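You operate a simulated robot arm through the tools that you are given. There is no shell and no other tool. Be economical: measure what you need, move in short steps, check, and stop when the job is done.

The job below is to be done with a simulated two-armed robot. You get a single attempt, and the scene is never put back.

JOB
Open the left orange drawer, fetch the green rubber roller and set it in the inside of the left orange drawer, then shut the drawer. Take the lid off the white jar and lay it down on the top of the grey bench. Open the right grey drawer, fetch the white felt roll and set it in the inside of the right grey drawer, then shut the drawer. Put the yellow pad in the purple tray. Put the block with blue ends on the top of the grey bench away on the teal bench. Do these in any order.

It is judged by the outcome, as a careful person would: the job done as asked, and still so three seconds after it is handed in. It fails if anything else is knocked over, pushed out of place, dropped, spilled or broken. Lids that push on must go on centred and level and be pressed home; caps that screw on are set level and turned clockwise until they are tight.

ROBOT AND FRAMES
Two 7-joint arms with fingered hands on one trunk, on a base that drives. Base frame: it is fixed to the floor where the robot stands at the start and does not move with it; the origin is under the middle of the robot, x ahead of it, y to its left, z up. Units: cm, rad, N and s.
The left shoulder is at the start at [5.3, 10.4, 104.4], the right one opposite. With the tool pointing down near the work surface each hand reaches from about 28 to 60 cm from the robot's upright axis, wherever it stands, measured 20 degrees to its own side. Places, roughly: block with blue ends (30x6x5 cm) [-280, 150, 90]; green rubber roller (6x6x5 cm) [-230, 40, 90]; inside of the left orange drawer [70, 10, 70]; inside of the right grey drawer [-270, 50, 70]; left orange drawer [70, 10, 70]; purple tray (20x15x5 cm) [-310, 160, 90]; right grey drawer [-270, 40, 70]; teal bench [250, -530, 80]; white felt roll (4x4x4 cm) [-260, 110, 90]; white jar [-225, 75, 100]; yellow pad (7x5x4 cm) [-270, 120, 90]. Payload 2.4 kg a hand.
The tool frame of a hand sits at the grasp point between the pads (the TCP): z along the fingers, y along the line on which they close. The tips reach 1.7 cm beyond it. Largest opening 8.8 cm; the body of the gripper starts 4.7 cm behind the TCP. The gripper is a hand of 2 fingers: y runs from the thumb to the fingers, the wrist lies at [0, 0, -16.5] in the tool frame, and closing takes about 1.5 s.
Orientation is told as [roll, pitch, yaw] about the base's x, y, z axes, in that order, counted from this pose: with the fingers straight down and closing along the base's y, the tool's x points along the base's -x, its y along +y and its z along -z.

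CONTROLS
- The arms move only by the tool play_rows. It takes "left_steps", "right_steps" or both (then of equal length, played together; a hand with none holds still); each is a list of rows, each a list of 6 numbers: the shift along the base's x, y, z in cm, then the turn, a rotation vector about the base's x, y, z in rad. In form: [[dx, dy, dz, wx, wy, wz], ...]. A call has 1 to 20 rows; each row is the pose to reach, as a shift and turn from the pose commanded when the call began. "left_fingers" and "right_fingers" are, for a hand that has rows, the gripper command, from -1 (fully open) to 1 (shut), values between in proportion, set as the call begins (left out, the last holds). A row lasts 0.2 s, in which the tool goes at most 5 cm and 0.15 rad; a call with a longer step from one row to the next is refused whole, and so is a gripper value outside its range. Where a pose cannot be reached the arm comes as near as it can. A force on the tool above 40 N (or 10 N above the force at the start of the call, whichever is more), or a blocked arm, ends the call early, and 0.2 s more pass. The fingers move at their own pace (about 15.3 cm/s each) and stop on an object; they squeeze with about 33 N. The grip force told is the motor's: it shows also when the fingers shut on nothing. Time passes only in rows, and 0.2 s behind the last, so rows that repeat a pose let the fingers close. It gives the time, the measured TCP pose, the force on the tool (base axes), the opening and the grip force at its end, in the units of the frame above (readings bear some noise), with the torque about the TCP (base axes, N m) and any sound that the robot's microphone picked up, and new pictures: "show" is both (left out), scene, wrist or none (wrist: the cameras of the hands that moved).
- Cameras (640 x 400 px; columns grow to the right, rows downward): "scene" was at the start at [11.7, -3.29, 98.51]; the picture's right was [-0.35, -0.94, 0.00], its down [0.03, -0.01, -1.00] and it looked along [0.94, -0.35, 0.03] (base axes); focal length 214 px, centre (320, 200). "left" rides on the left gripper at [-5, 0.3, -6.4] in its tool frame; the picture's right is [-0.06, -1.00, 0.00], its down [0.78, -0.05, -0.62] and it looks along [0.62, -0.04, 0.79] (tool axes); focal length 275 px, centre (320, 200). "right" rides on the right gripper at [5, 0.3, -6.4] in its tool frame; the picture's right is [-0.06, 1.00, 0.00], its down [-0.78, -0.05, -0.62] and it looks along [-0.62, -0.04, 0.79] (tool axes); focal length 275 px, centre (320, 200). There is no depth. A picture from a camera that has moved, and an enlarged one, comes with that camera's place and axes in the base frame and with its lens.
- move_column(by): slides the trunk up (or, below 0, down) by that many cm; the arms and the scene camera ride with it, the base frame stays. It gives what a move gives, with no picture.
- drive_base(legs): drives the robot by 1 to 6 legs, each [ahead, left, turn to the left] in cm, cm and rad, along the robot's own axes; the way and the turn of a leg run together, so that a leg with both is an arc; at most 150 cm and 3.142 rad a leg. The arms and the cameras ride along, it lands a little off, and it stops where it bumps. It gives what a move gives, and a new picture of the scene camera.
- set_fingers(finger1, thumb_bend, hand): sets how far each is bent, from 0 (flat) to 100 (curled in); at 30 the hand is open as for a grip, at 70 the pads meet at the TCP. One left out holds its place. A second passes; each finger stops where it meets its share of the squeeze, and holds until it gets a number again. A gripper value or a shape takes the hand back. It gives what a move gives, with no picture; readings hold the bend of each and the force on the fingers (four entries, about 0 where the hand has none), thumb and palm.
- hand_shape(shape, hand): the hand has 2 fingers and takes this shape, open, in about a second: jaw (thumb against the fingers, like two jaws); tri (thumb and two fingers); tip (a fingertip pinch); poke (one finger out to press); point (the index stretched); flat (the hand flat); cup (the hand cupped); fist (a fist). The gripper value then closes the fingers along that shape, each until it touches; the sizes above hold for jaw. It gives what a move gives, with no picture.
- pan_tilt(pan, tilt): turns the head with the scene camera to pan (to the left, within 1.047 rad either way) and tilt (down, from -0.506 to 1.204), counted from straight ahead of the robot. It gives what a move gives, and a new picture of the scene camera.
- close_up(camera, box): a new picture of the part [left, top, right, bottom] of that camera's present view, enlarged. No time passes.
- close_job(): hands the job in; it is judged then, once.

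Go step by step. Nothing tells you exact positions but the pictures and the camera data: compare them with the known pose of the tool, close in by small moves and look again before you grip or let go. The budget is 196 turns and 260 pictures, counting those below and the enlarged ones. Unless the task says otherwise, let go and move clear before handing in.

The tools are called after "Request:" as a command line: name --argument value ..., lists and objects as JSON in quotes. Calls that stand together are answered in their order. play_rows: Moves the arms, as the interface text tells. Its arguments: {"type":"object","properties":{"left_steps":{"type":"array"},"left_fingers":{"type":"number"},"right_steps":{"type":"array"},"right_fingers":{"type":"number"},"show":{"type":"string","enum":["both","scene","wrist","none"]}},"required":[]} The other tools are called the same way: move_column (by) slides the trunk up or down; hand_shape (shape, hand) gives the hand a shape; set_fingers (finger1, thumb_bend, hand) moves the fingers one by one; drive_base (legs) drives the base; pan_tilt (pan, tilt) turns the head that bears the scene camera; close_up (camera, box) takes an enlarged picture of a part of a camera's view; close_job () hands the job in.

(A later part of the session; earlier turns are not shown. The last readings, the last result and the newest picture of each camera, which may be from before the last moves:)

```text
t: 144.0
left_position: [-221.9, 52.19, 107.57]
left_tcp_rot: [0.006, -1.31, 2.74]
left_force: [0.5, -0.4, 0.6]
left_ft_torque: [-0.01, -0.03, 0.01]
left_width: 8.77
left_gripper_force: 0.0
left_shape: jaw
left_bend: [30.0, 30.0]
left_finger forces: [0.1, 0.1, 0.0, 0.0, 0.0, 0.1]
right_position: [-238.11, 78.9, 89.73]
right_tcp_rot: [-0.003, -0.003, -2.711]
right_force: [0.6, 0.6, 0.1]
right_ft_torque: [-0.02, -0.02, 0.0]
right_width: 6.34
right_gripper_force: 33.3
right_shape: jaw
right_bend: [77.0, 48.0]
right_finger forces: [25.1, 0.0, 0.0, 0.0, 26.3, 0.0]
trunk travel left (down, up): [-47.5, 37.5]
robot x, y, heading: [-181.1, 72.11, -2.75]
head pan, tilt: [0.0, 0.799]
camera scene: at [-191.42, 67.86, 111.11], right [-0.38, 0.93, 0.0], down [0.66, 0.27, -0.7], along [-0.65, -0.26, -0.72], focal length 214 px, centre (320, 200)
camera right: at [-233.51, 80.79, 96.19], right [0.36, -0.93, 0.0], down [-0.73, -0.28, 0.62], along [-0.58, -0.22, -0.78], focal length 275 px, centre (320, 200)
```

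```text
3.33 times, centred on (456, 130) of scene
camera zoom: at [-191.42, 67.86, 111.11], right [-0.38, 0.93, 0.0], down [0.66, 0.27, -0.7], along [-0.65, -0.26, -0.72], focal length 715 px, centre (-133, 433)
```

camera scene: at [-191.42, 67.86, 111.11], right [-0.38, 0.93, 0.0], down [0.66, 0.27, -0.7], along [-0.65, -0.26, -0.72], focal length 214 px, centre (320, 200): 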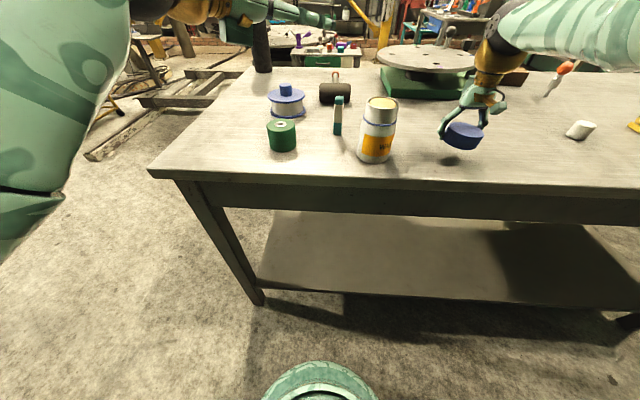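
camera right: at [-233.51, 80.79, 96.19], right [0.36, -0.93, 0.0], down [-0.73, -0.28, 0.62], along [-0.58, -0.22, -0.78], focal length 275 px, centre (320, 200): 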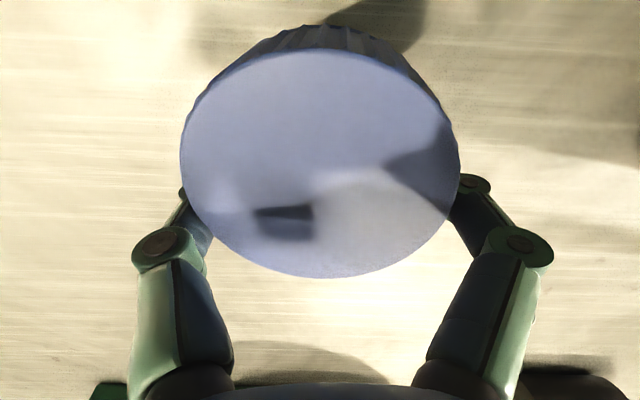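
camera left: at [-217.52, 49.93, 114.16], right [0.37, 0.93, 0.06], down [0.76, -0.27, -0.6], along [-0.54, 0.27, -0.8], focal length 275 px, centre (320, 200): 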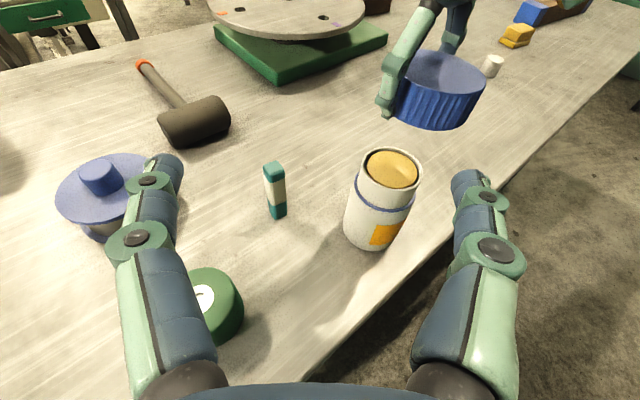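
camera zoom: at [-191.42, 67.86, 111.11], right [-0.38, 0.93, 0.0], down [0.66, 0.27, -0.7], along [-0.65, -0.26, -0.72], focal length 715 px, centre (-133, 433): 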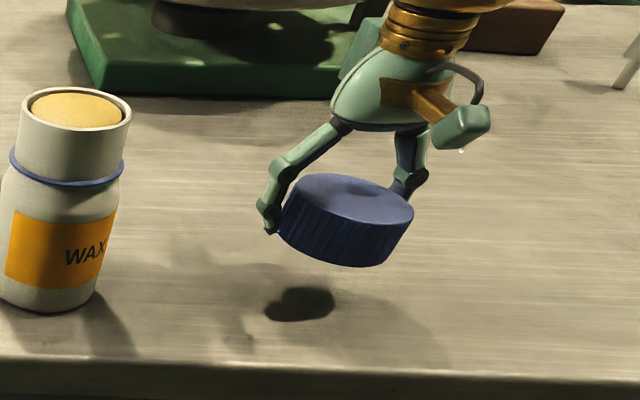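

The cap is tilted slightly in the grip. I lower slowly until it touches.

Request:
play_rows --right_steps '[[0, 0, -0.4, 0, 0, 0], [0, 0, -0.8, 0, 0, 0], [0, 0, -1.1, 0, 0, 0], [0, 0, -1.4, 0, 0, 0]]' --show "none"

Request:
play_rows --right_steps '[[0, 0, -0.2, 0, 0, 0], [0, 0, -0.4, 0, 0, 0], [0, 0, -0.6, 0, 0, 0]]' --show "none"

Request:
close_up --camera "scene" --box '[360, 70, 552, 190]'

```text
t: 145.0
left_position: [-221.9, 52.17, 107.53]
left_tcp_rot: [0.005, -1.31, 2.738]
left_force: [0.4, 0.3, -0.2]
left_ft_torque: [0.01, 0.03, 0.0]
left_width: 8.78
left_gripper_force: 0.2
left_shape: jaw
left_bend: [30.0, 30.0]
left_finger forces: [0.0, 0.0, 0.0, 0.0, 0.0, 0.0]
right_position: [-238.04, 79.14, 88.43]
right_tcp_rot: [-0.001, -0.001, -2.712]
right_force: [0.3, 0.5, -0.2]
right_ft_torque: [0.0, -0.03, 0.01]
right_width: 6.35
right_gripper_force: 33.2
right_shape: jaw
right_bend: [77.0, 48.0]
right_finger forces: [25.2, 0.0, 0.0, 0.0, 26.2, 0.1]
trunk travel left (down, up): [-47.5, 37.5]
robot x, y, heading: [-181.37, 72.17, -2.757]
head pan, tilt: [0.0, 0.799]
```

```text
t: 145.8
left_position: [-221.94, 52.16, 107.65]
left_tcp_rot: [0.004, -1.311, 2.737]
left_force: [0.1, 0.6, 0.5]
left_ft_torque: [-0.01, -0.04, 0.0]
left_width: 8.78
left_gripper_force: 0.0
left_shape: jaw
left_bend: [30.0, 30.0]
left_finger forces: [0.1, 0.0, 0.0, 0.1, 0.0, 0.0]
right_position: [-237.95, 79.02, 87.9]
right_tcp_rot: [-0.003, 0.0, -2.713]
right_force: [-1.0, -0.9, -0.3]
right_ft_torque: [0.04, -0.01, 0.01]
right_width: 6.31
right_gripper_force: 33.7
right_shape: jaw
right_bend: [77.0, 48.0]
right_finger forces: [24.2, 0.1, 0.0, 0.0, 22.3, 0.0]
trunk travel left (down, up): [-47.5, 37.5]
robot x, y, heading: [-181.21, 72.7, -2.757]
head pan, tilt: [0.0, 0.799]
```

```text
3.33 times, centred on (456, 130) of scene
camera zoom: at [-191.42, 67.86, 111.11], right [-0.38, 0.93, 0.0], down [0.66, 0.27, -0.7], along [-0.65, -0.26, -0.72], focal length 715 px, centre (-133, 433)
```

zoom: 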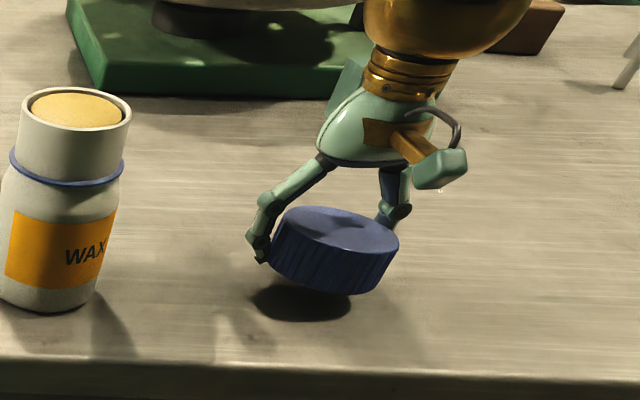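

Nearly down. I lower a little more.

Request:
play_rows --right_steps '[[0, 0, -0.2, 0, 0, 0], [0, 0, -0.4, 0, 0, 0], [0, 0, -0.6, 0, 0, 0], [0, 0, -0.8, 0, 0, 0]]' --show "none"

Request:
close_up --camera "scene" --box '[360, 70, 552, 190]'

```text
t: 146.8
left_position: [-221.87, 52.17, 107.64]
left_tcp_rot: [0.004, -1.309, 2.741]
left_force: [-0.1, -0.3, 1.0]
left_ft_torque: [0.03, -0.02, 0.02]
left_width: 8.77
left_gripper_force: 0.0
left_shape: jaw
left_bend: [30.0, 30.0]
left_finger forces: [0.1, 0.0, 0.0, 0.1, 0.0, 0.0]
right_position: [-237.71, 79.13, 87.34]
right_tcp_rot: [-0.002, -0.001, -2.713]
right_force: [0.2, 0.1, -0.1]
right_ft_torque: [-0.02, 0.01, 0.0]
right_width: 6.27
right_gripper_force: 33.3
right_shape: jaw
right_bend: [77.0, 48.0]
right_finger forces: [24.0, 0.0, 0.0, 0.0, 22.2, 0.0]
right hand out of reach, approached as far as the arm can: row 2, 3, 4
trunk travel left (down, up): [-47.5, 37.5]
robot x, y, heading: [-181.06, 71.74, -2.753]
head pan, tilt: [0.0, 0.799]
```

```text
3.33 times, centred on (456, 130) of scene
camera zoom: at [-191.42, 67.86, 111.11], right [-0.38, 0.93, 0.0], down [0.66, 0.27, -0.7], along [-0.65, -0.26, -0.72], focal length 715 px, centre (-133, 433)
```

zoom: 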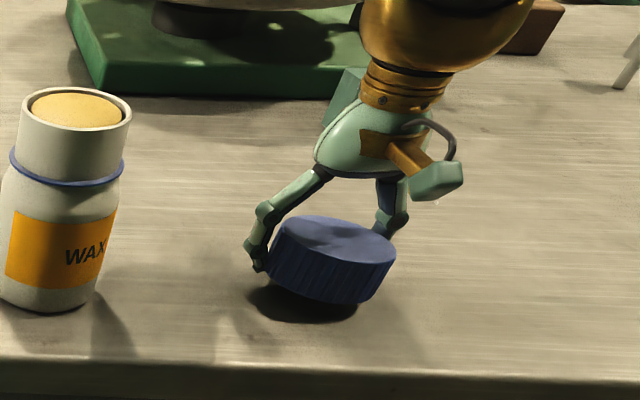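

The arm is at its lower limit, so I use the trunk for the last centimetre.

Request:
move_column --by -0.6

Request:
move_column --by -0.4

Request:
close_up --camera "scene" --box '[360, 70, 552, 190]'

```text
t: 147.4
left_position: [-221.86, 52.12, 107.21]
left_tcp_rot: [0.006, -1.309, 2.738]
left_force: [0.3, 0.1, 0.0]
left_ft_torque: [0.02, 0.0, -0.03]
left_width: 8.77
left_gripper_force: 0.0
left_shape: jaw
left_bend: [30.0, 30.0]
left_finger forces: [0.1, 0.0, 0.0, 0.0, 0.1, 0.0]
right_position: [-237.78, 78.99, 86.99]
right_tcp_rot: [-0.004, -0.007, -2.712]
right_force: [-0.7, -0.5, 16.7]
right_ft_torque: [0.5, 0.24, 0.02]
right_width: 6.21
right_gripper_force: 33.0
right_shape: jaw
right_bend: [78.0, 48.0]
right_finger forces: [23.4, 0.0, 0.1, 0.0, 38.8, 0.0]
trunk travel left (down, up): [-46.9, 38.1]
robot x, y, heading: [-181.27, 71.91, -2.758]
head pan, tilt: [0.0, 0.799]
```

```text
t: 147.9
left_position: [-221.69, 52.0, 106.79]
left_tcp_rot: [0.004, -1.311, 2.74]
left_force: [-1.1, -1.1, 0.1]
left_ft_torque: [-0.02, 0.02, 0.02]
left_width: 8.78
left_gripper_force: 0.1
left_shape: jaw
left_bend: [30.0, 30.0]
left_finger forces: [0.0, 0.1, 0.1, 0.0, 0.1, 0.1]
right_position: [-237.67, 78.82, 86.7]
right_tcp_rot: [-0.002, -0.008, -2.71]
right_force: [-1.6, -4.8, 36.1]
right_ft_torque: [1.07, 0.52, 0.14]
right_width: 6.01
right_gripper_force: 33.5
right_shape: jaw
right_bend: [79.0, 54.0]
right_finger forces: [22.9, 0.0, 0.1, 0.1, 56.7, 0.0]
trunk travel left (down, up): [-46.5, 38.5]
robot x, y, heading: [-181.05, 71.94, -2.749]
head pan, tilt: [0.0, 0.799]
```

```text
3.33 times, centred on (456, 130) of scene
camera zoom: at [-191.17, 67.75, 110.16], right [-0.38, 0.93, 0.0], down [0.66, 0.27, -0.7], along [-0.65, -0.26, -0.72], focal length 715 px, centre (-133, 433)
```

zoom: 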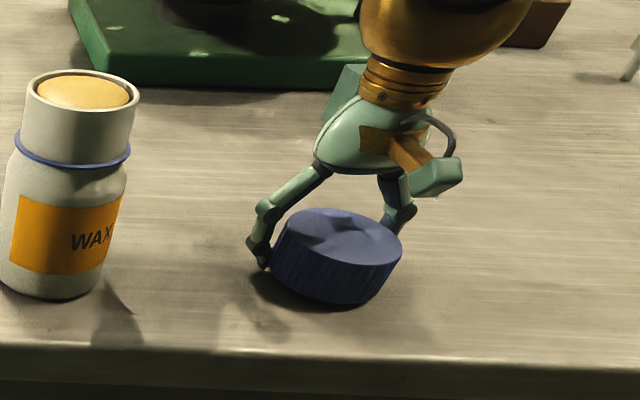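

Contact is made (36 N), so I ease up a touch and open the hand in stages.

Request:
move_column --by 0.6

Request:
play_rows --right_steps '[[0, 0, 0, 0, 0, 0], [0, 0, 0, 0, 0, 0], [0, 0, 0, 0, 0, 0]]' --right_fingers -0.45 --show "none"

Request:
play_rows --right_steps '[[0, 0, 0, 0, 0, 0], [0, 0, 0, 0, 0, 0], [0, 0, 0, 0, 0, 0], [0, 0, 0, 0, 0, 0]]' --right_fingers -1 --show "none"

Request:
close_up --camera "scene" --box '[360, 70, 552, 190]'

```text
t: 148.5
left_position: [-221.8, 52.17, 107.24]
left_tcp_rot: [0.003, -1.309, 2.741]
left_force: [-0.5, -0.5, -0.8]
left_ft_torque: [-0.01, 0.03, -0.04]
left_width: 8.79
left_gripper_force: 0.0
left_shape: jaw
left_bend: [30.0, 30.0]
left_finger forces: [0.0, 0.0, 0.0, 0.0, 0.1, 0.1]
right_position: [-237.5, 79.17, 86.79]
right_tcp_rot: [0.0, 0.003, -2.715]
right_force: [0.2, -0.7, 5.6]
right_ft_torque: [0.19, 0.08, -0.04]
right_width: 5.83
right_gripper_force: 33.4
right_shape: jaw
right_bend: [79.0, 52.0]
right_finger forces: [22.7, 0.0, 0.1, 0.0, 25.9, 0.1]
trunk travel left (down, up): [-47.1, 37.9]
robot x, y, heading: [-180.71, 71.91, -2.756]
head pan, tilt: [0.0, 0.799]
```

```text
t: 149.3
left_position: [-221.95, 52.16, 107.35]
left_tcp_rot: [0.006, -1.308, 2.739]
left_force: [-0.1, -0.3, -0.1]
left_ft_torque: [0.01, -0.02, -0.01]
left_width: 8.77
left_gripper_force: 0.0
left_shape: jaw
left_bend: [30.0, 30.0]
left_finger forces: [0.0, 0.0, 0.0, 0.0, 0.1, 0.0]
right_position: [-237.8, 79.08, 86.86]
right_tcp_rot: [-0.001, 0.0, -2.712]
right_force: [0.4, 0.2, 1.2]
right_ft_torque: [-0.04, 0.03, 0.0]
right_width: 6.37
right_gripper_force: 0.1
right_shape: jaw
right_bend: [66.0, 62.0]
right_finger forces: [0.0, 0.1, 0.1, 0.0, 0.0, 0.1]
trunk travel left (down, up): [-47.1, 37.9]
robot x, y, heading: [-181.4, 72.51, -2.755]
head pan, tilt: [0.0, 0.799]
```

```text
t: 150.3
left_position: [-221.95, 52.19, 107.28]
left_tcp_rot: [0.005, -1.308, 2.74]
left_force: [0.6, -0.2, -0.3]
left_ft_torque: [-0.02, -0.03, 0.02]
left_width: 8.8
left_gripper_force: 0.0
left_shape: jaw
left_bend: [30.0, 30.0]
left_finger forces: [0.1, 0.1, 0.1, 0.1, 0.1, 0.0]
right_position: [-237.77, 78.96, 86.92]
right_tcp_rot: [0.0, -0.003, -2.712]
right_force: [-0.1, 0.6, -0.3]
right_ft_torque: [0.03, 0.0, 0.01]
right_width: 8.79
right_gripper_force: 0.1
right_shape: jaw
right_bend: [30.0, 30.0]
right_finger forces: [0.1, 0.0, 0.1, 0.0, 0.0, 0.0]
trunk travel left (down, up): [-47.1, 37.9]
robot x, y, heading: [-181.11, 71.85, -2.754]
head pan, tilt: [0.0, 0.799]
```

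```text
3.33 times, centred on (456, 130) of scene
camera zoom: at [-191.43, 67.86, 110.71], right [-0.38, 0.93, 0.0], down [0.66, 0.27, -0.7], along [-0.65, -0.26, -0.72], focal length 715 px, centre (-133, 433)
```

zoom: 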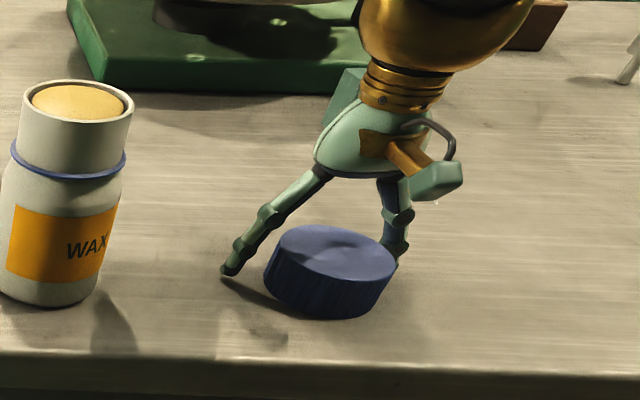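

The cap lies flat on the bench. I lift the right hand clear and return the left hand to a tool-down pose.

Request:
play_rows --right_steps '[[0, 0, 3, 0, 0, 0], [0, 0, 6, 0, 0, 0], [0, 0, 9, 0, 0, 0], [0, 0, 12, 0, 0, 0], [0, 0, 15, 0, 0, 0], [0, 0, 15, 0, 0, 0], [0, 0, 15, 0, 0, 0], [0, 0, 15, 0, 0, 0], [0, 0, 15, 0, 0, 0], [0, 0, 15, 0, 0, 0]]' --left_steps '[[0, 0, 0, -0.0506, -0.1208, 0], [0, 0, 0, -0.1013, -0.2415, 0], [0, 0, 0, -0.152, -0.3623, 0], [0, 0, 0, -0.2025, -0.483, 0], [0, 0, 0, -0.253, -0.6037, 0], [0, 0, 0, -0.304, -0.7244, 0], [0, 0, 0, -0.354, -0.845, 0], [0, 0, 0, -0.405, -0.966, 0], [0, 0, 0, -0.456, -1.087, 0], [0, 0, 0, -0.506, -1.207, 0]]' --show "none"

Request:
play_rows --left_steps '[[1, -2, 1, 0, 0, 0.131], [2, -4, 2, 0, 0, 0.262], [3, -6, 3, 0, 0, 0.393], [4, -8, 3, 0, 0, 0.524], [5, -10, 3, 0, 0, 0.655], [5, -11, 3, 0, 0, 0.785]]' --show "scene"

```text
t: 152.5
left_position: [-221.96, 52.03, 107.35]
left_tcp_rot: [0.0, 0.004, 2.744]
left_force: [-0.4, -0.7, 0.0]
left_ft_torque: [-0.02, 0.01, -0.02]
left_width: 8.81
left_gripper_force: 0.0
left_shape: jaw
left_bend: [30.0, 30.0]
left_finger forces: [0.0, 0.1, 0.1, 0.1, 0.1, 0.1]
right_position: [-241.49, 78.58, 101.35]
right_tcp_rot: [0.0, -0.002, -2.712]
right_force: [0.1, -0.5, -0.4]
right_ft_torque: [-0.02, -0.02, -0.03]
right_width: 8.78
right_gripper_force: 0.1
right_shape: jaw
right_bend: [30.0, 30.0]
right_finger forces: [0.0, 0.0, 0.0, 0.0, 0.1, 0.1]
right hand out of reach, approached as far as the arm can: row 1, 2, 3, 4, 5, 6, 7, 8, 9, 10
trunk travel left (down, up): [-47.1, 37.9]
robot x, y, heading: [-181.41, 72.26, -2.758]
head pan, tilt: [0.0, 0.799]
```

```text
t: 153.9
left_position: [-216.87, 41.14, 110.33]
left_tcp_rot: [0.0, 0.0, -2.754]
left_force: [-0.6, 0.4, -0.1]
left_ft_torque: [0.02, 0.01, -0.01]
left_width: 8.82
left_gripper_force: 0.1
left_shape: jaw
left_bend: [30.0, 30.0]
left_finger forces: [0.0, 0.0, 0.1, 0.1, 0.0, 0.0]
right_position: [-241.5, 78.63, 101.48]
right_tcp_rot: [0.001, -0.001, -2.712]
right_force: [1.0, 0.4, 0.2]
right_ft_torque: [-0.01, 0.01, -0.03]
right_width: 8.79
right_gripper_force: 0.1
right_shape: jaw
right_bend: [30.0, 30.0]
right_finger forces: [0.0, 0.1, 0.0, 0.0, 0.0, 0.1]
trunk travel left (down, up): [-47.1, 37.9]
robot x, y, heading: [-181.51, 72.06, -2.75]
head pan, tilt: [0.0, 0.799]
camera scene: at [-191.43, 67.85, 110.71], right [-0.38, 0.93, 0.0], down [0.66, 0.27, -0.7], along [-0.65, -0.26, -0.72], focal length 214 px, centre (320, 200)
```

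scene: 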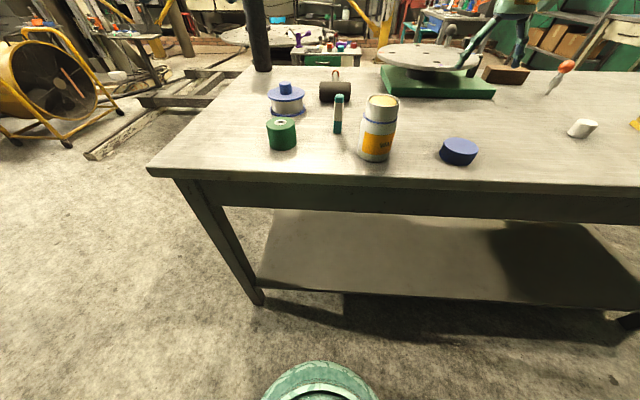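

The cap lies on the bench and the jar is done. Next I'll take the yellow pad and felt roll from this side, so I raise the trunk and shift along the bench to the right.

Request:
move_column --by 12

Request:
drive_base --legs '[[-3, -72, 0]]'

Request:
pan_tilt --pan 0 --tilt 1.15

```text
t: 155.4
left_position: [-216.92, 41.03, 122.31]
left_tcp_rot: [0.002, 0.001, -2.754]
left_force: [0.3, 0.5, 0.9]
left_ft_torque: [-0.03, -0.02, -0.01]
left_width: 8.79
left_gripper_force: 0.1
left_shape: jaw
left_bend: [30.0, 30.0]
left_finger forces: [0.0, 0.0, 0.0, 0.0, 0.0, 0.0]
right_position: [-241.43, 78.5, 114.42]
right_tcp_rot: [-0.003, -0.02, -2.711]
right_force: [0.7, 0.7, 0.3]
right_ft_torque: [-0.01, 0.02, 0.0]
right_width: 8.78
right_gripper_force: 0.1
right_shape: jaw
right_bend: [30.0, 30.0]
right_finger forces: [0.0, 0.0, 0.1, 0.0, 0.1, 0.0]
trunk travel left (down, up): [-59.1, 25.9]
robot x, y, heading: [-181.45, 72.45, -2.75]
head pan, tilt: [0.0, 0.799]
```

```text
t: 159.3
left_position: [-241.27, 108.29, 122.29]
left_tcp_rot: [0.001, 0.0, -2.748]
left_force: [-0.2, -0.5, 0.4]
left_ft_torque: [0.02, 0.01, 0.0]
left_width: 8.79
left_gripper_force: 0.2
left_shape: jaw
left_bend: [30.0, 30.0]
left_finger forces: [0.0, 0.0, 0.0, 0.0, 0.0, 0.0]
right_position: [-265.84, 145.64, 114.32]
right_tcp_rot: [-0.003, -0.019, -2.708]
right_force: [-0.6, -0.1, 0.0]
right_ft_torque: [0.0, -0.02, 0.0]
right_width: 8.8
right_gripper_force: 0.1
right_shape: jaw
right_bend: [30.0, 30.0]
right_finger forces: [0.0, 0.1, 0.0, 0.1, 0.0, 0.0]
trunk travel left (down, up): [-59.1, 25.9]
robot x, y, heading: [-205.71, 139.31, -2.751]
head pan, tilt: [0.0, 0.799]
camera scene: at [-215.68, 135.26, 122.77], right [-0.38, 0.92, 0.0], down [0.66, 0.27, -0.7], along [-0.64, -0.27, -0.72], focal length 214 px, centre (320, 200)
```

scene: 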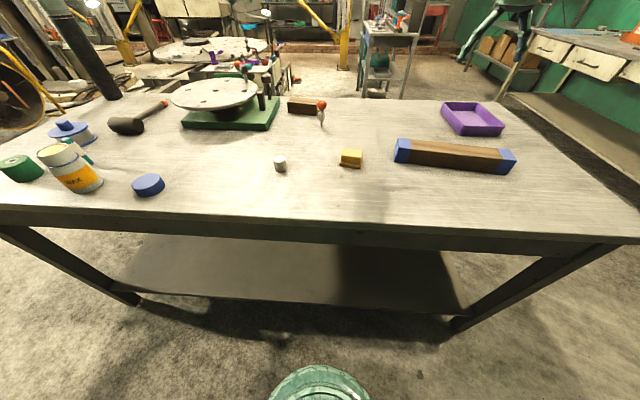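

```text
t: 160.1
left_position: [-241.24, 108.24, 122.26]
left_tcp_rot: [0.0, -0.001, -2.747]
left_force: [-0.3, 0.5, -0.1]
left_ft_torque: [0.0, -0.01, 0.0]
left_width: 8.79
left_gripper_force: 0.0
left_shape: jaw
left_bend: [30.0, 30.0]
left_finger forces: [0.0, 0.1, 0.0, 0.0, 0.0, 0.1]
right_position: [-265.75, 145.51, 114.45]
right_tcp_rot: [-0.002, -0.018, -2.707]
right_force: [0.9, 0.1, -0.2]
right_ft_torque: [0.0, 0.01, -0.01]
right_width: 8.82
right_gripper_force: 0.0
right_shape: jaw
right_bend: [30.0, 30.0]
right_finger forces: [0.1, 0.0, 0.0, 0.1, 0.1, 0.1]
trunk travel left (down, up): [-59.1, 25.9]
robot x, y, heading: [-205.53, 139.39, -2.748]
head pan, tilt: [0.0, 1.15]
camera scene: at [-213.72, 136.03, 120.29], right [-0.38, 0.92, 0.0], down [0.84, 0.35, -0.41], along [-0.38, -0.16, -0.91], focal length 214 px, centre (320, 200)
```

scene: 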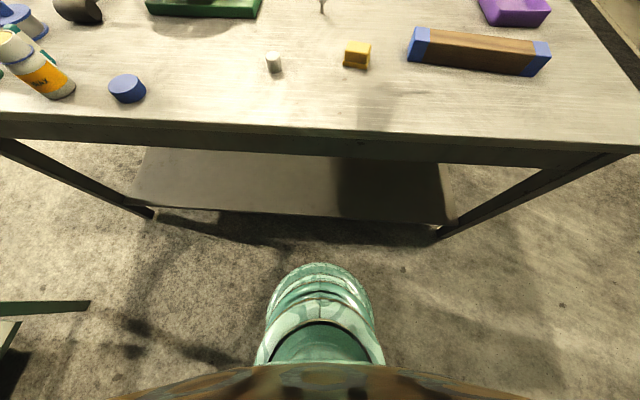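

I can see the felt roll ahead-left, the pad ahead-right, then the block and the tray. There's room to move 14 cm closer, which puts the felt under the left hand and the pad under the right.

Request:
drive_base --legs '[[14, 0, 0]]'

Request:
move_column --by -12

Request:
pan_tilt --pan 0 --tilt 0.9

```text
t: 161.4
left_position: [-253.92, 102.85, 122.2]
left_tcp_rot: [-0.001, 0.003, -2.745]
left_force: [0.6, -0.4, 0.1]
left_ft_torque: [0.02, -0.02, -0.01]
left_width: 8.81
left_gripper_force: 0.0
left_shape: jaw
left_bend: [30.0, 30.0]
left_finger forces: [0.1, 0.0, 0.0, 0.0, 0.0, 0.0]
right_position: [-278.75, 140.11, 114.41]
right_tcp_rot: [-0.001, -0.017, -2.703]
right_force: [0.2, -0.1, -0.3]
right_ft_torque: [-0.03, 0.01, 0.01]
right_width: 8.78
right_gripper_force: 0.0
right_shape: jaw
right_bend: [30.0, 30.0]
right_finger forces: [0.0, 0.0, 0.0, 0.0, 0.1, 0.0]
trunk travel left (down, up): [-59.1, 25.9]
robot x, y, heading: [-218.54, 134.14, -2.747]
head pan, tilt: [0.0, 1.15]
camera scene: at [-226.55, 130.65, 120.27], right [-0.39, 0.92, 0.0], down [0.84, 0.35, -0.41], along [-0.38, -0.16, -0.91], focal length 214 px, centre (320, 200)
```

scene: 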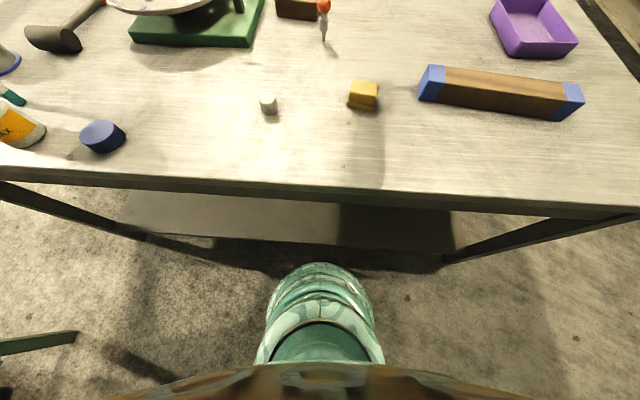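

```text
t: 162.9
left_position: [-253.9, 102.73, 110.32]
left_tcp_rot: [-0.001, -0.001, -2.746]
left_force: [-0.6, 0.4, -0.4]
left_ft_torque: [0.01, 0.02, -0.05]
left_width: 8.8
left_gripper_force: 0.0
left_shape: jaw
left_bend: [30.0, 30.0]
left_finger forces: [0.0, 0.2, 0.0, 0.0, 0.1, 0.0]
right_position: [-278.51, 140.1, 102.32]
right_tcp_rot: [-0.002, -0.02, -2.704]
right_force: [0.9, -0.1, 0.2]
right_ft_torque: [0.01, -0.02, 0.01]
right_width: 8.79
right_gripper_force: 0.1
right_shape: jaw
right_bend: [30.0, 30.0]
right_finger forces: [0.0, 0.0, 0.1, 0.0, 0.0, 0.0]
trunk travel left (down, up): [-47.1, 37.9]
robot x, y, heading: [-218.25, 133.83, -2.745]
head pan, tilt: [0.0, 1.15]
```

```text
t: 163.7
left_position: [-253.9, 102.8, 110.25]
left_tcp_rot: [-0.001, -0.001, -2.745]
left_force: [-0.1, -0.7, -0.4]
left_ft_torque: [0.0, -0.03, -0.04]
left_width: 8.79
left_gripper_force: 0.1
left_shape: jaw
left_bend: [30.0, 30.0]
left_finger forces: [0.0, 0.0, 0.0, 0.0, 0.0, 0.0]
right_position: [-278.61, 140.16, 102.5]
right_tcp_rot: [-0.001, -0.02, -2.702]
right_force: [0.4, 0.4, -0.1]
right_ft_torque: [-0.03, 0.01, -0.01]
right_width: 8.82
right_gripper_force: 0.0
right_shape: jaw
right_bend: [30.0, 30.0]
right_finger forces: [0.0, 0.1, 0.1, 0.1, 0.0, 0.1]
trunk travel left (down, up): [-47.1, 37.9]
robot x, y, heading: [-218.35, 134.21, -2.742]
head pan, tilt: [0.0, 0.901]
camera scene: at [-228.05, 130.02, 109.92], right [-0.39, 0.92, 0.0], down [0.72, 0.3, -0.62], along [-0.57, -0.24, -0.78], focal length 214 px, centre (320, 200)
```

scene: 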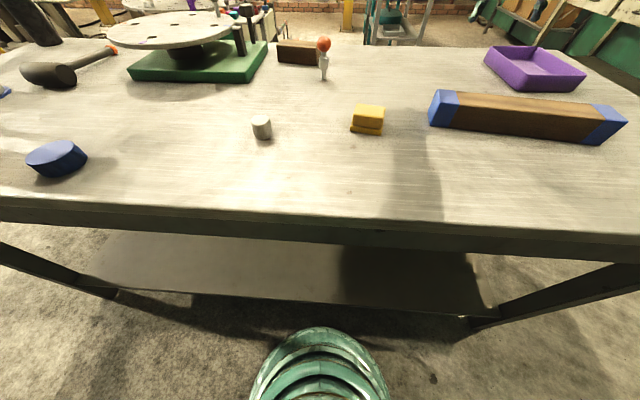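

Felt roll is at about (-256.1, 106.3) and the pad at (-266.2, 124.1). I bring the left hand over the felt, and the right hand over the pad turned to grip its short side.

Request:
play_rows --left_steps '[[-0.5, 0.7, -1, 0, 0, 0], [-1, 1.4, -2, 0, 0, 0], [-1.5, 2.1, -3, 0, 0, 0], [-2.2, 3.5, -4, 0, 0, 0], [-2.2, 3.5, -5, 0, 0, 0], [-2.2, 3.5, -6, 0, 0, 0], [-2.2, 3.5, -7, 0, 0, 0], [-2.2, 3.5, -8, 0, 0, 0], [-2.2, 3.5, -9, 0, 0, 0], [-2.2, 3.5, -9, 0, 0, 0], [-2.2, 3.5, -9, 0, 0, 0], [-2.2, 3.5, -9, 0, 0, 0]]' --right_steps '[[1, -1.3, 0, 0, 0, -0.135], [2.1, -2.7, 0, 0, 0, -0.27], [3.1, -4, 0, 0, 0, -0.405], [4.1, -5.4, 0, 0, 0, -0.54], [5.2, -6.7, 0, 0, 0, -0.675], [6.2, -8, 0, 0, 0, -0.81], [7.2, -9.4, 0, 0, 0, -0.945], [8.3, -10.7, 0, 0, 0, -1.08], [9.3, -12, 0, 0, 0, -1.215], [10.3, -13.4, 0, 0, 0, -1.35], [11.4, -14.8, 0, 0, 0, -1.485], [12.4, -16.1, 0, 0, 0, -1.612]]' --show "both"

```text
t: 166.3
left_position: [-256.11, 106.4, 101.36]
left_tcp_rot: [0.0, 0.001, -2.745]
left_force: [0.6, 0.2, -0.8]
left_ft_torque: [0.02, 0.0, -0.03]
left_width: 8.8
left_gripper_force: 0.1
left_shape: jaw
left_bend: [30.0, 30.0]
left_finger forces: [0.1, 0.0, 0.0, 0.0, 0.0, 0.1]
right_position: [-266.11, 123.9, 102.32]
right_tcp_rot: [-0.004, -0.02, 1.967]
right_force: [-0.4, 0.3, -0.7]
right_ft_torque: [-0.03, -0.02, 0.03]
right_width: 8.8
right_gripper_force: 0.1
right_shape: jaw
right_bend: [30.0, 30.0]
right_finger forces: [0.0, 0.0, 0.0, 0.0, 0.0, 0.0]
trunk travel left (down, up): [-47.1, 37.9]
robot x, y, heading: [-218.38, 133.72, -2.743]
head pan, tilt: [0.0, 0.901]
camera scene: at [-228.05, 130.02, 109.92], right [-0.39, 0.92, 0.0], down [0.72, 0.3, -0.62], along [-0.57, -0.24, -0.78], focal length 214 px, centre (320, 200)
camera right: at [-264.64, 119.15, 108.66], right [-0.94, -0.33, 0.0], down [-0.25, 0.73, 0.63], along [-0.21, 0.6, -0.77], focal length 275 px, centre (320, 200)
camera left: at [-260.5, 104.07, 107.7], right [-0.44, 0.9, 0.0], down [0.7, 0.35, 0.62], along [0.56, 0.27, -0.79], focal length 275 px, centre (320, 200)
```

scene: 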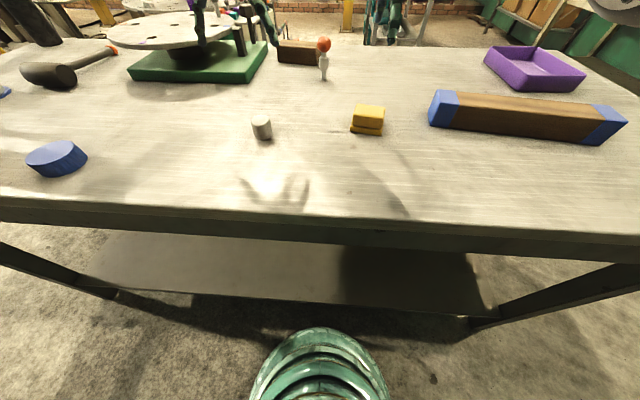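
right: 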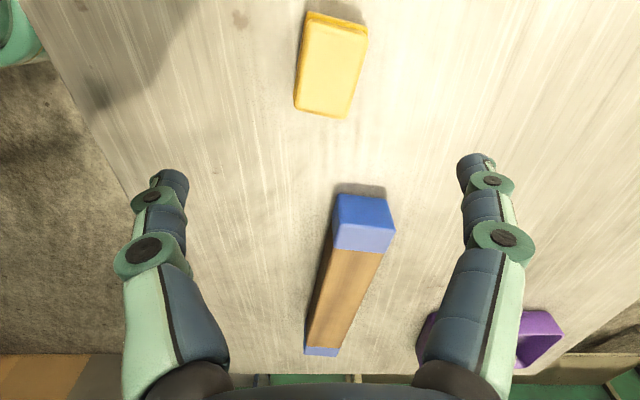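
left: 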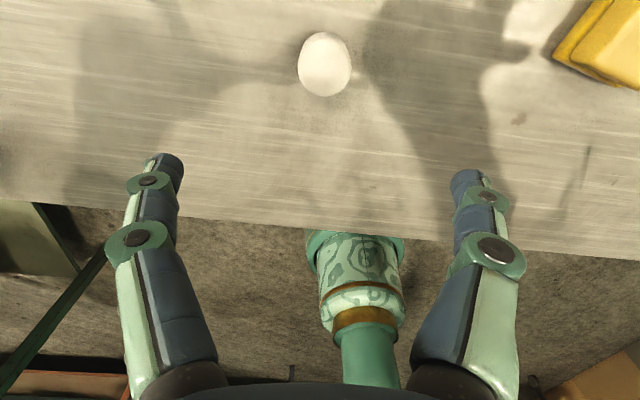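

Both objects are in view under the hands. I fine-centre both hands, then lower the trunk 8 cm.

Request:
play_rows --left_steps '[[-0.5, -0.3, 0, 0, 0, 0], [-0.9, -0.5, 0, 0, 0, 0]]' --right_steps '[[-0.5, -0.4, 0, 0, 0, -0.05], [-0.85, -0.7, 0, 0, 0, -0.1]]' --show "none"

Request:
move_column --by -8

Request:
play_rows --left_steps '[[0, 0, 0, 0, 0, 0]]' --right_steps '[[0, 0, 0, 0, 0, 0]]' --show "wrist"

```text
t: 166.9
left_position: [-256.91, 106.01, 101.42]
left_tcp_rot: [-0.001, 0.001, -2.745]
left_force: [0.3, -0.3, 0.4]
left_ft_torque: [0.04, 0.02, -0.01]
left_width: 8.8
left_gripper_force: 0.0
left_shape: jaw
left_bend: [30.0, 30.0]
left_finger forces: [0.0, 0.0, 0.0, 0.1, 0.1, 0.1]
right_position: [-267.11, 123.25, 102.46]
right_tcp_rot: [-0.003, -0.018, 1.867]
right_force: [-0.1, -0.1, -0.2]
right_ft_torque: [-0.02, -0.02, -0.01]
right_width: 8.8
right_gripper_force: 0.1
right_shape: jaw
right_bend: [30.0, 30.0]
right_finger forces: [0.1, 0.0, 0.0, 0.0, 0.0, 0.0]
trunk travel left (down, up): [-47.1, 37.9]
robot x, y, heading: [-218.31, 134.28, -2.747]
head pan, tilt: [0.0, 0.901]
```

```text
t: 168.1
left_position: [-256.94, 105.79, 93.27]
left_tcp_rot: [0.0, 0.0, -2.744]
left_force: [0.2, -1.4, -0.3]
left_ft_torque: [-0.03, -0.01, -0.02]
left_width: 8.78
left_gripper_force: 0.1
left_shape: jaw
left_bend: [30.0, 30.0]
left_finger forces: [0.1, 0.1, 0.0, 0.0, 0.0, 0.1]
right_position: [-266.99, 123.26, 94.37]
right_tcp_rot: [-0.002, -0.018, 1.868]
right_force: [1.4, 0.4, 0.3]
right_ft_torque: [0.01, 0.0, -0.01]
right_width: 8.79
right_gripper_force: 0.0
right_shape: jaw
right_bend: [30.0, 30.0]
right_finger forces: [0.0, 0.0, 0.0, 0.0, 0.1, 0.1]
trunk travel left (down, up): [-39.1, 45.9]
robot x, y, heading: [-218.57, 134.09, -2.748]
head pan, tilt: [0.0, 0.901]
```

```text
t: 168.5
left_position: [-256.84, 106.01, 93.37]
left_tcp_rot: [0.0, 0.0, -2.746]
left_force: [-0.3, 0.0, 0.4]
left_ft_torque: [0.03, 0.0, 0.01]
left_width: 8.8
left_gripper_force: 0.0
left_shape: jaw
left_bend: [30.0, 30.0]
left_finger forces: [0.0, 0.0, 0.1, 0.0, 0.1, 0.0]
right_position: [-267.17, 123.2, 94.42]
right_tcp_rot: [-0.003, -0.019, 1.867]
right_force: [0.7, 0.3, -0.1]
right_ft_torque: [-0.01, 0.0, -0.04]
right_width: 8.78
right_gripper_force: 0.0
right_shape: jaw
right_bend: [30.0, 30.0]
right_finger forces: [0.0, 0.0, 0.0, 0.0, 0.1, 0.1]
trunk travel left (down, up): [-39.1, 45.9]
robot x, y, heading: [-218.45, 134.28, -2.745]
head pan, tilt: [0.0, 0.901]
camera right: at [-265.97, 118.32, 100.7], right [-0.97, -0.23, 0.0], down [-0.18, 0.75, 0.63], along [-0.15, 0.62, -0.77], focal length 275 px, centre (320, 200)
camera left: at [-261.35, 103.61, 99.64], right [-0.44, 0.9, 0.0], down [0.7, 0.35, 0.62], along [0.56, 0.27, -0.79], focal length 275 px, centre (320, 200)
```

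right: 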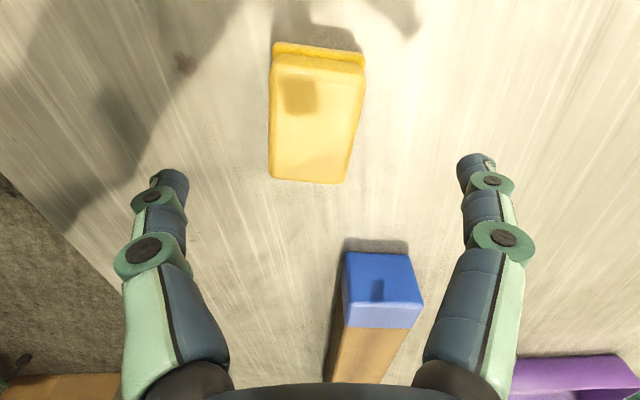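
left: 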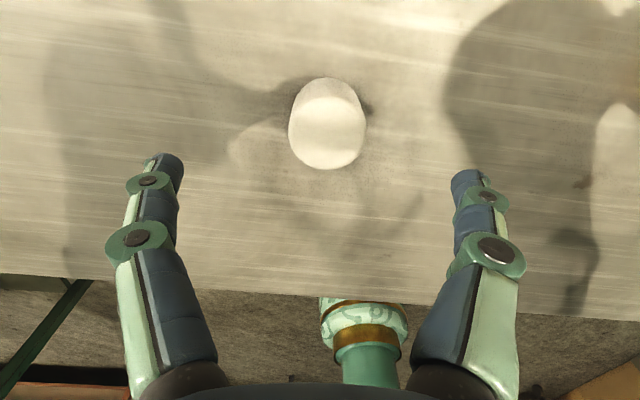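

Both are well centred. I lower both hands to gripping height.

Request:
play_rows --left_steps '[[-0.4, -0.1, -2, 0, 0, 0], [-0.4, -0.1, -4, 0, 0, 0], [-0.4, -0.1, -5.2, 0, 0, 0], [-0.4, -0.1, -5.2, 0, 0, 0]]' --right_steps '[[0, 0, -2, 0, 0, 0], [0, 0, -4, 0, 0, 0], [0, 0, -6, 0, 0, 0], [0, 0, -6, 0, 0, 0]]' --show "none"

Request:
play_rows --left_steps '[[0, 0, 0, 0, 0, 0], [0, 0, 0, 0, 0, 0], [0, 0, 0, 0, 0, 0], [0, 0, 0, 0, 0, 0], [0, 0, 0, 0, 0, 0], [0, 0, 0, 0, 0, 0], [0, 0, 0, 0, 0, 0]]' --right_steps '[[0, 0, 0, 0, 0, 0], [0, 0, 0, 0, 0, 0], [0, 0, 0, 0, 0, 0], [0, 0, 0, 0, 0, 0], [0, 0, 0, 0, 0, 0], [0, 0, 0, 0, 0, 0], [0, 0, 0, 0, 0, 0]]' --left_fingers 1 --right_fingers 1 --show "wrist"

```text
t: 169.5
left_position: [-257.28, 105.75, 88.13]
left_tcp_rot: [0.001, 0.0, -2.744]
left_force: [-0.5, -0.2, -0.7]
left_ft_torque: [-0.01, 0.02, 0.01]
left_width: 8.77
left_gripper_force: 0.1
left_shape: jaw
left_bend: [30.0, 30.0]
left_finger forces: [0.0, 0.0, 0.1, 0.0, 0.0, 0.0]
right_position: [-267.09, 123.19, 88.6]
right_tcp_rot: [-0.001, -0.018, 1.869]
right_force: [0.2, 0.6, -0.7]
right_ft_torque: [0.01, -0.01, 0.0]
right_width: 8.79
right_gripper_force: 0.0
right_shape: jaw
right_bend: [30.0, 30.0]
right_finger forces: [0.0, 0.0, 0.1, 0.0, 0.0, 0.0]
trunk travel left (down, up): [-39.1, 45.9]
robot x, y, heading: [-218.41, 134.36, -2.745]
head pan, tilt: [0.0, 0.901]
```

```text
t: 171.1
left_position: [-257.21, 105.74, 88.16]
left_tcp_rot: [0.0, 0.0, -2.744]
left_force: [-0.2, -0.3, 0.4]
left_ft_torque: [0.03, -0.02, 0.0]
left_width: 0.5
left_gripper_force: 33.4
left_shape: jaw
left_bend: [74.0, 73.0]
left_finger forces: [0.0, 0.1, 0.1, 0.0, 0.0, 0.1]
right_position: [-267.02, 123.17, 88.51]
right_tcp_rot: [-0.001, -0.019, 1.867]
right_force: [-0.2, -0.1, 0.3]
right_ft_torque: [-0.01, -0.02, -0.01]
right_width: 3.64
right_gripper_force: 32.8
right_shape: jaw
right_bend: [75.0, 71.0]
right_finger forces: [27.4, 0.1, 0.0, 0.0, 27.4, 0.1]
trunk travel left (down, up): [-39.1, 45.9]
robot x, y, heading: [-218.31, 134.01, -2.747]
head pan, tilt: [0.0, 0.901]
camera right: at [-266.1, 118.29, 94.83], right [-0.97, -0.23, 0.0], down [-0.18, 0.75, 0.63], along [-0.15, 0.62, -0.77], focal length 275 px, centre (320, 200)
camera left: at [-261.7, 103.44, 94.43], right [-0.44, 0.9, 0.0], down [0.7, 0.35, 0.62], along [0.56, 0.27, -0.79], focal length 275 px, centre (320, 200)
```

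right: 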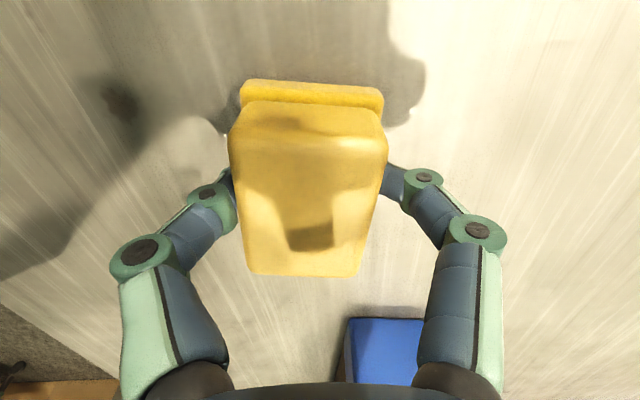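
left: 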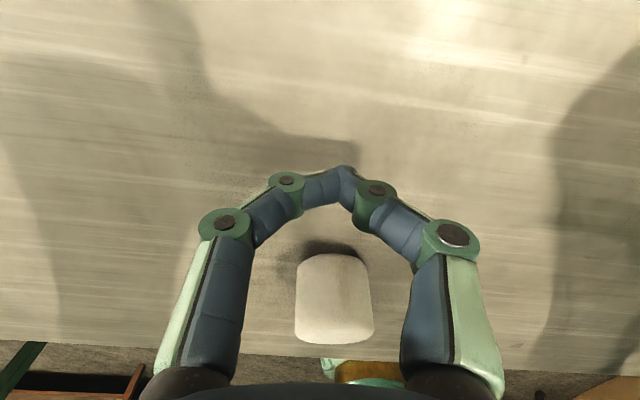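

The pad is gripped, but the felt slipped out toward the robot. I open the left hand and lift both hands to look.

Request:
play_rows --left_steps '[[-0.5, -0.2, 0, 0, 0, 0], [-0.9, -0.4, 0, 0, 0, 0], [-0.9, -0.4, 0, 0, 0, 0], [-0.9, -0.4, 0, 0, 0, 0], [-0.9, -0.4, 2, 0, 0, 0], [-0.9, -0.4, 4, 0, 0, 0], [-0.9, -0.4, 6, 0, 0, 0], [-0.9, -0.4, 6, 0, 0, 0]]' --right_steps '[[0, 0, 0, 0, 0, 0], [0, 0, 0, 0, 0, 0], [0, 0, 0, 0, 0, 0], [0, 0, 0, 0, 0, 0], [0, 0, 2, 0, 0, 0], [0, 0, 4, 0, 0, 0], [0, 0, 6, 0, 0, 0], [0, 0, 8, 0, 0, 0]]' --left_fingers -1 --show "both"

Request:
close_up --camera "scene" --box '[200, 60, 360, 160]'

```text
t: 172.9
left_position: [-258.2, 105.42, 94.3]
left_tcp_rot: [0.0, -0.001, -2.745]
left_force: [0.5, 0.9, 0.2]
left_ft_torque: [0.0, -0.02, -0.04]
left_width: 8.79
left_gripper_force: 0.1
left_shape: jaw
left_bend: [30.0, 30.0]
left_finger forces: [0.0, 0.1, 0.0, 0.0, 0.1, 0.1]
right_position: [-267.01, 123.19, 96.5]
right_tcp_rot: [-0.003, -0.02, 1.869]
right_force: [-0.1, -0.1, 0.0]
right_ft_torque: [-0.02, 0.0, -0.01]
right_width: 3.62
right_gripper_force: 33.2
right_shape: jaw
right_bend: [75.0, 71.0]
right_finger forces: [27.6, 0.0, 0.0, 0.0, 27.4, 0.0]
trunk travel left (down, up): [-39.1, 45.9]
robot x, y, heading: [-218.23, 134.55, -2.746]
head pan, tilt: [0.0, 0.901]
camera scene: at [-228.22, 129.95, 101.87], right [-0.39, 0.92, 0.0], down [0.72, 0.3, -0.62], along [-0.57, -0.24, -0.78], focal length 214 px, centre (320, 200)
camera right: at [-265.95, 118.3, 102.81], right [-0.97, -0.23, 0.0], down [-0.18, 0.75, 0.63], along [-0.15, 0.62, -0.77], focal length 275 px, centre (320, 200)
camera left: at [-262.69, 103.2, 100.54], right [-0.44, 0.9, 0.0], down [0.7, 0.35, 0.62], along [0.56, 0.27, -0.79], focal length 275 px, centre (320, 200)
```

scene: 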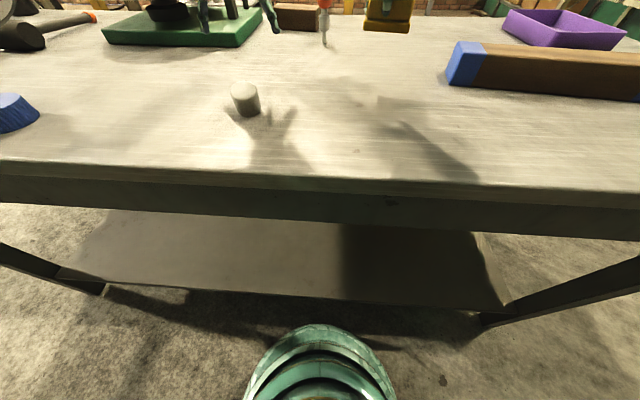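
right: 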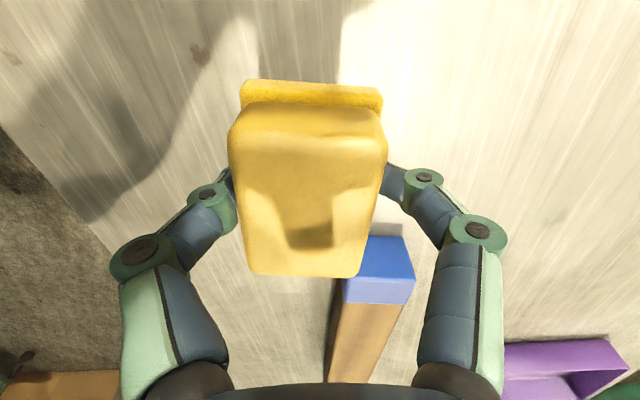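
left: 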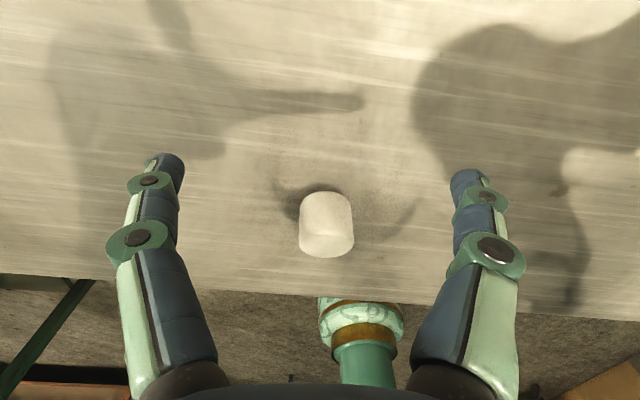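

```text
4.00 times, centred on (280, 110) of scene
camera zoom: at [-228.22, 129.95, 101.87], right [-0.39, 0.92, 0.0], down [0.72, 0.3, -0.62], along [-0.57, -0.24, -0.78], focal length 858 px, centre (480, 560)
```

zoom: 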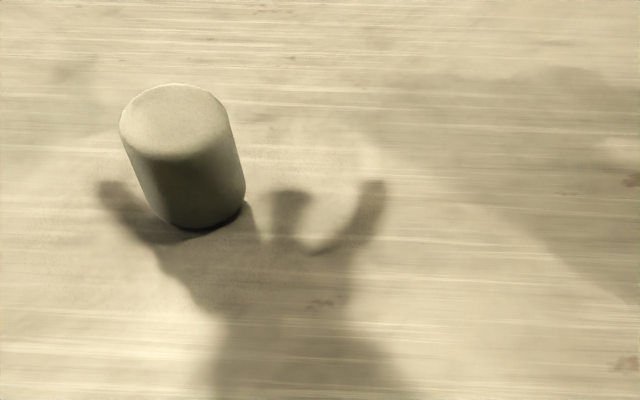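

The felt roll still stands upright at about (-251.5, 109.1). I move the left hand over it.

Request:
play_rows --left_steps '[[2.2, 1.2, 0, 0, 0, 0], [4.4, 2.4, 0, 0, 0, 0], [6.7, 3.7, 0, 0, 0, 0], [6.7, 3.7, 0, 0, 0, 0]]' --show "wrist"

```text
t: 173.9
left_position: [-251.56, 109.13, 94.0]
left_tcp_rot: [0.0, 0.002, -2.745]
left_force: [-0.6, 1.0, -0.8]
left_ft_torque: [0.0, -0.01, -0.03]
left_width: 8.78
left_gripper_force: 0.1
left_shape: jaw
left_bend: [30.0, 30.0]
left_finger forces: [0.0, 0.1, 0.1, 0.0, 0.0, 0.1]
right_position: [-266.97, 123.33, 96.42]
right_tcp_rot: [-0.001, -0.02, 1.866]
right_force: [0.0, 0.2, 0.4]
right_ft_torque: [-0.05, 0.01, -0.01]
right_width: 3.64
right_gripper_force: 33.1
right_shape: jaw
right_bend: [75.0, 71.0]
right_finger forces: [27.5, 0.0, 0.0, 0.0, 27.4, 0.0]
trunk travel left (down, up): [-39.1, 45.9]
robot x, y, heading: [-218.41, 134.15, -2.746]
head pan, tilt: [0.0, 0.901]
camera left: at [-255.94, 106.87, 100.42], right [-0.44, 0.9, 0.0], down [0.7, 0.35, 0.62], along [0.56, 0.27, -0.79], focal length 275 px, centre (320, 200)
```

left: 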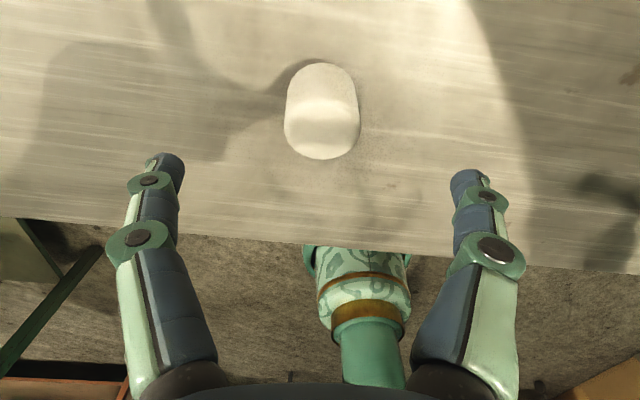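

Centred. I descend lower this time (TCP z ≈ 87.5) and close.

Request:
play_rows --left_steps '[[0, 0, -2.5, 0, 0, 0], [0, 0, -5, 0, 0, 0], [0, 0, -6.5, 0, 0, 0], [0, 0, -6.5, 0, 0, 0]]' --show "none"

Request:
play_rows --left_steps '[[0, 0, 0, 0, 0, 0], [0, 0, 0, 0, 0, 0], [0, 0, 0, 0, 0, 0], [0, 0, 0, 0, 0, 0], [0, 0, 0, 0, 0, 0], [0, 0, 0, 0, 0, 0]]' --left_fingers 1 --show "wrist"

```text
t: 174.9
left_position: [-251.54, 109.0, 87.56]
left_tcp_rot: [-0.001, 0.0, -2.746]
left_force: [0.1, 0.2, -0.4]
left_ft_torque: [0.04, 0.0, 0.01]
left_width: 8.82
left_gripper_force: 0.0
left_shape: jaw
left_bend: [30.0, 30.0]
left_finger forces: [0.0, 0.1, 0.0, 0.1, 0.0, 0.1]
right_position: [-266.94, 123.2, 96.58]
right_tcp_rot: [-0.002, -0.018, 1.866]
right_force: [0.2, 0.5, -0.9]
right_ft_torque: [0.0, 0.02, 0.02]
right_width: 3.64
right_gripper_force: 33.1
right_shape: jaw
right_bend: [75.0, 71.0]
right_finger forces: [27.7, 0.0, 0.0, 0.0, 27.5, 0.0]
trunk travel left (down, up): [-39.1, 45.9]
robot x, y, heading: [-218.36, 134.05, -2.748]
head pan, tilt: [0.0, 0.901]
```

```text
t: 176.3
left_position: [-251.49, 109.05, 87.54]
left_tcp_rot: [0.0, 0.0, -2.745]
left_force: [0.3, -1.0, 0.1]
left_ft_torque: [0.01, 0.03, 0.01]
left_width: 2.98
left_gripper_force: 33.6
left_shape: jaw
left_bend: [75.0, 71.0]
left_finger forces: [27.6, 0.0, 0.1, 0.0, 27.6, 0.1]
right_position: [-267.05, 123.3, 96.46]
right_tcp_rot: [-0.002, -0.02, 1.868]
right_force: [-0.8, 0.2, -0.6]
right_ft_torque: [0.0, 0.0, 0.02]
right_width: 3.67
right_gripper_force: 32.6
right_shape: jaw
right_bend: [75.0, 71.0]
right_finger forces: [27.5, 0.1, 0.1, 0.0, 27.6, 0.0]
trunk travel left (down, up): [-39.1, 45.9]
robot x, y, heading: [-218.6, 133.79, -2.748]
head pan, tilt: [0.0, 0.901]
camera left: at [-255.97, 106.8, 93.9], right [-0.44, 0.9, 0.0], down [0.7, 0.35, 0.62], along [0.56, 0.27, -0.79], focal length 275 px, centre (320, 200)
```

left: 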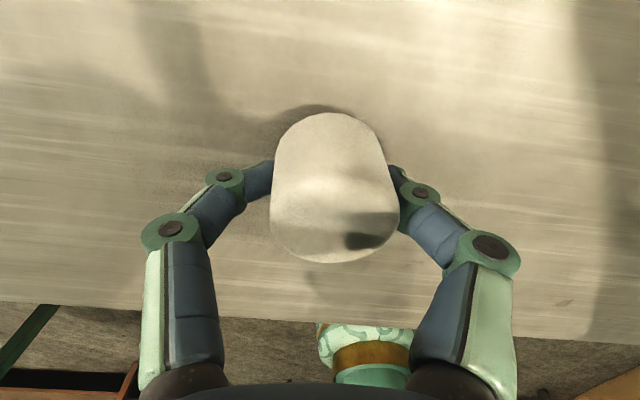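

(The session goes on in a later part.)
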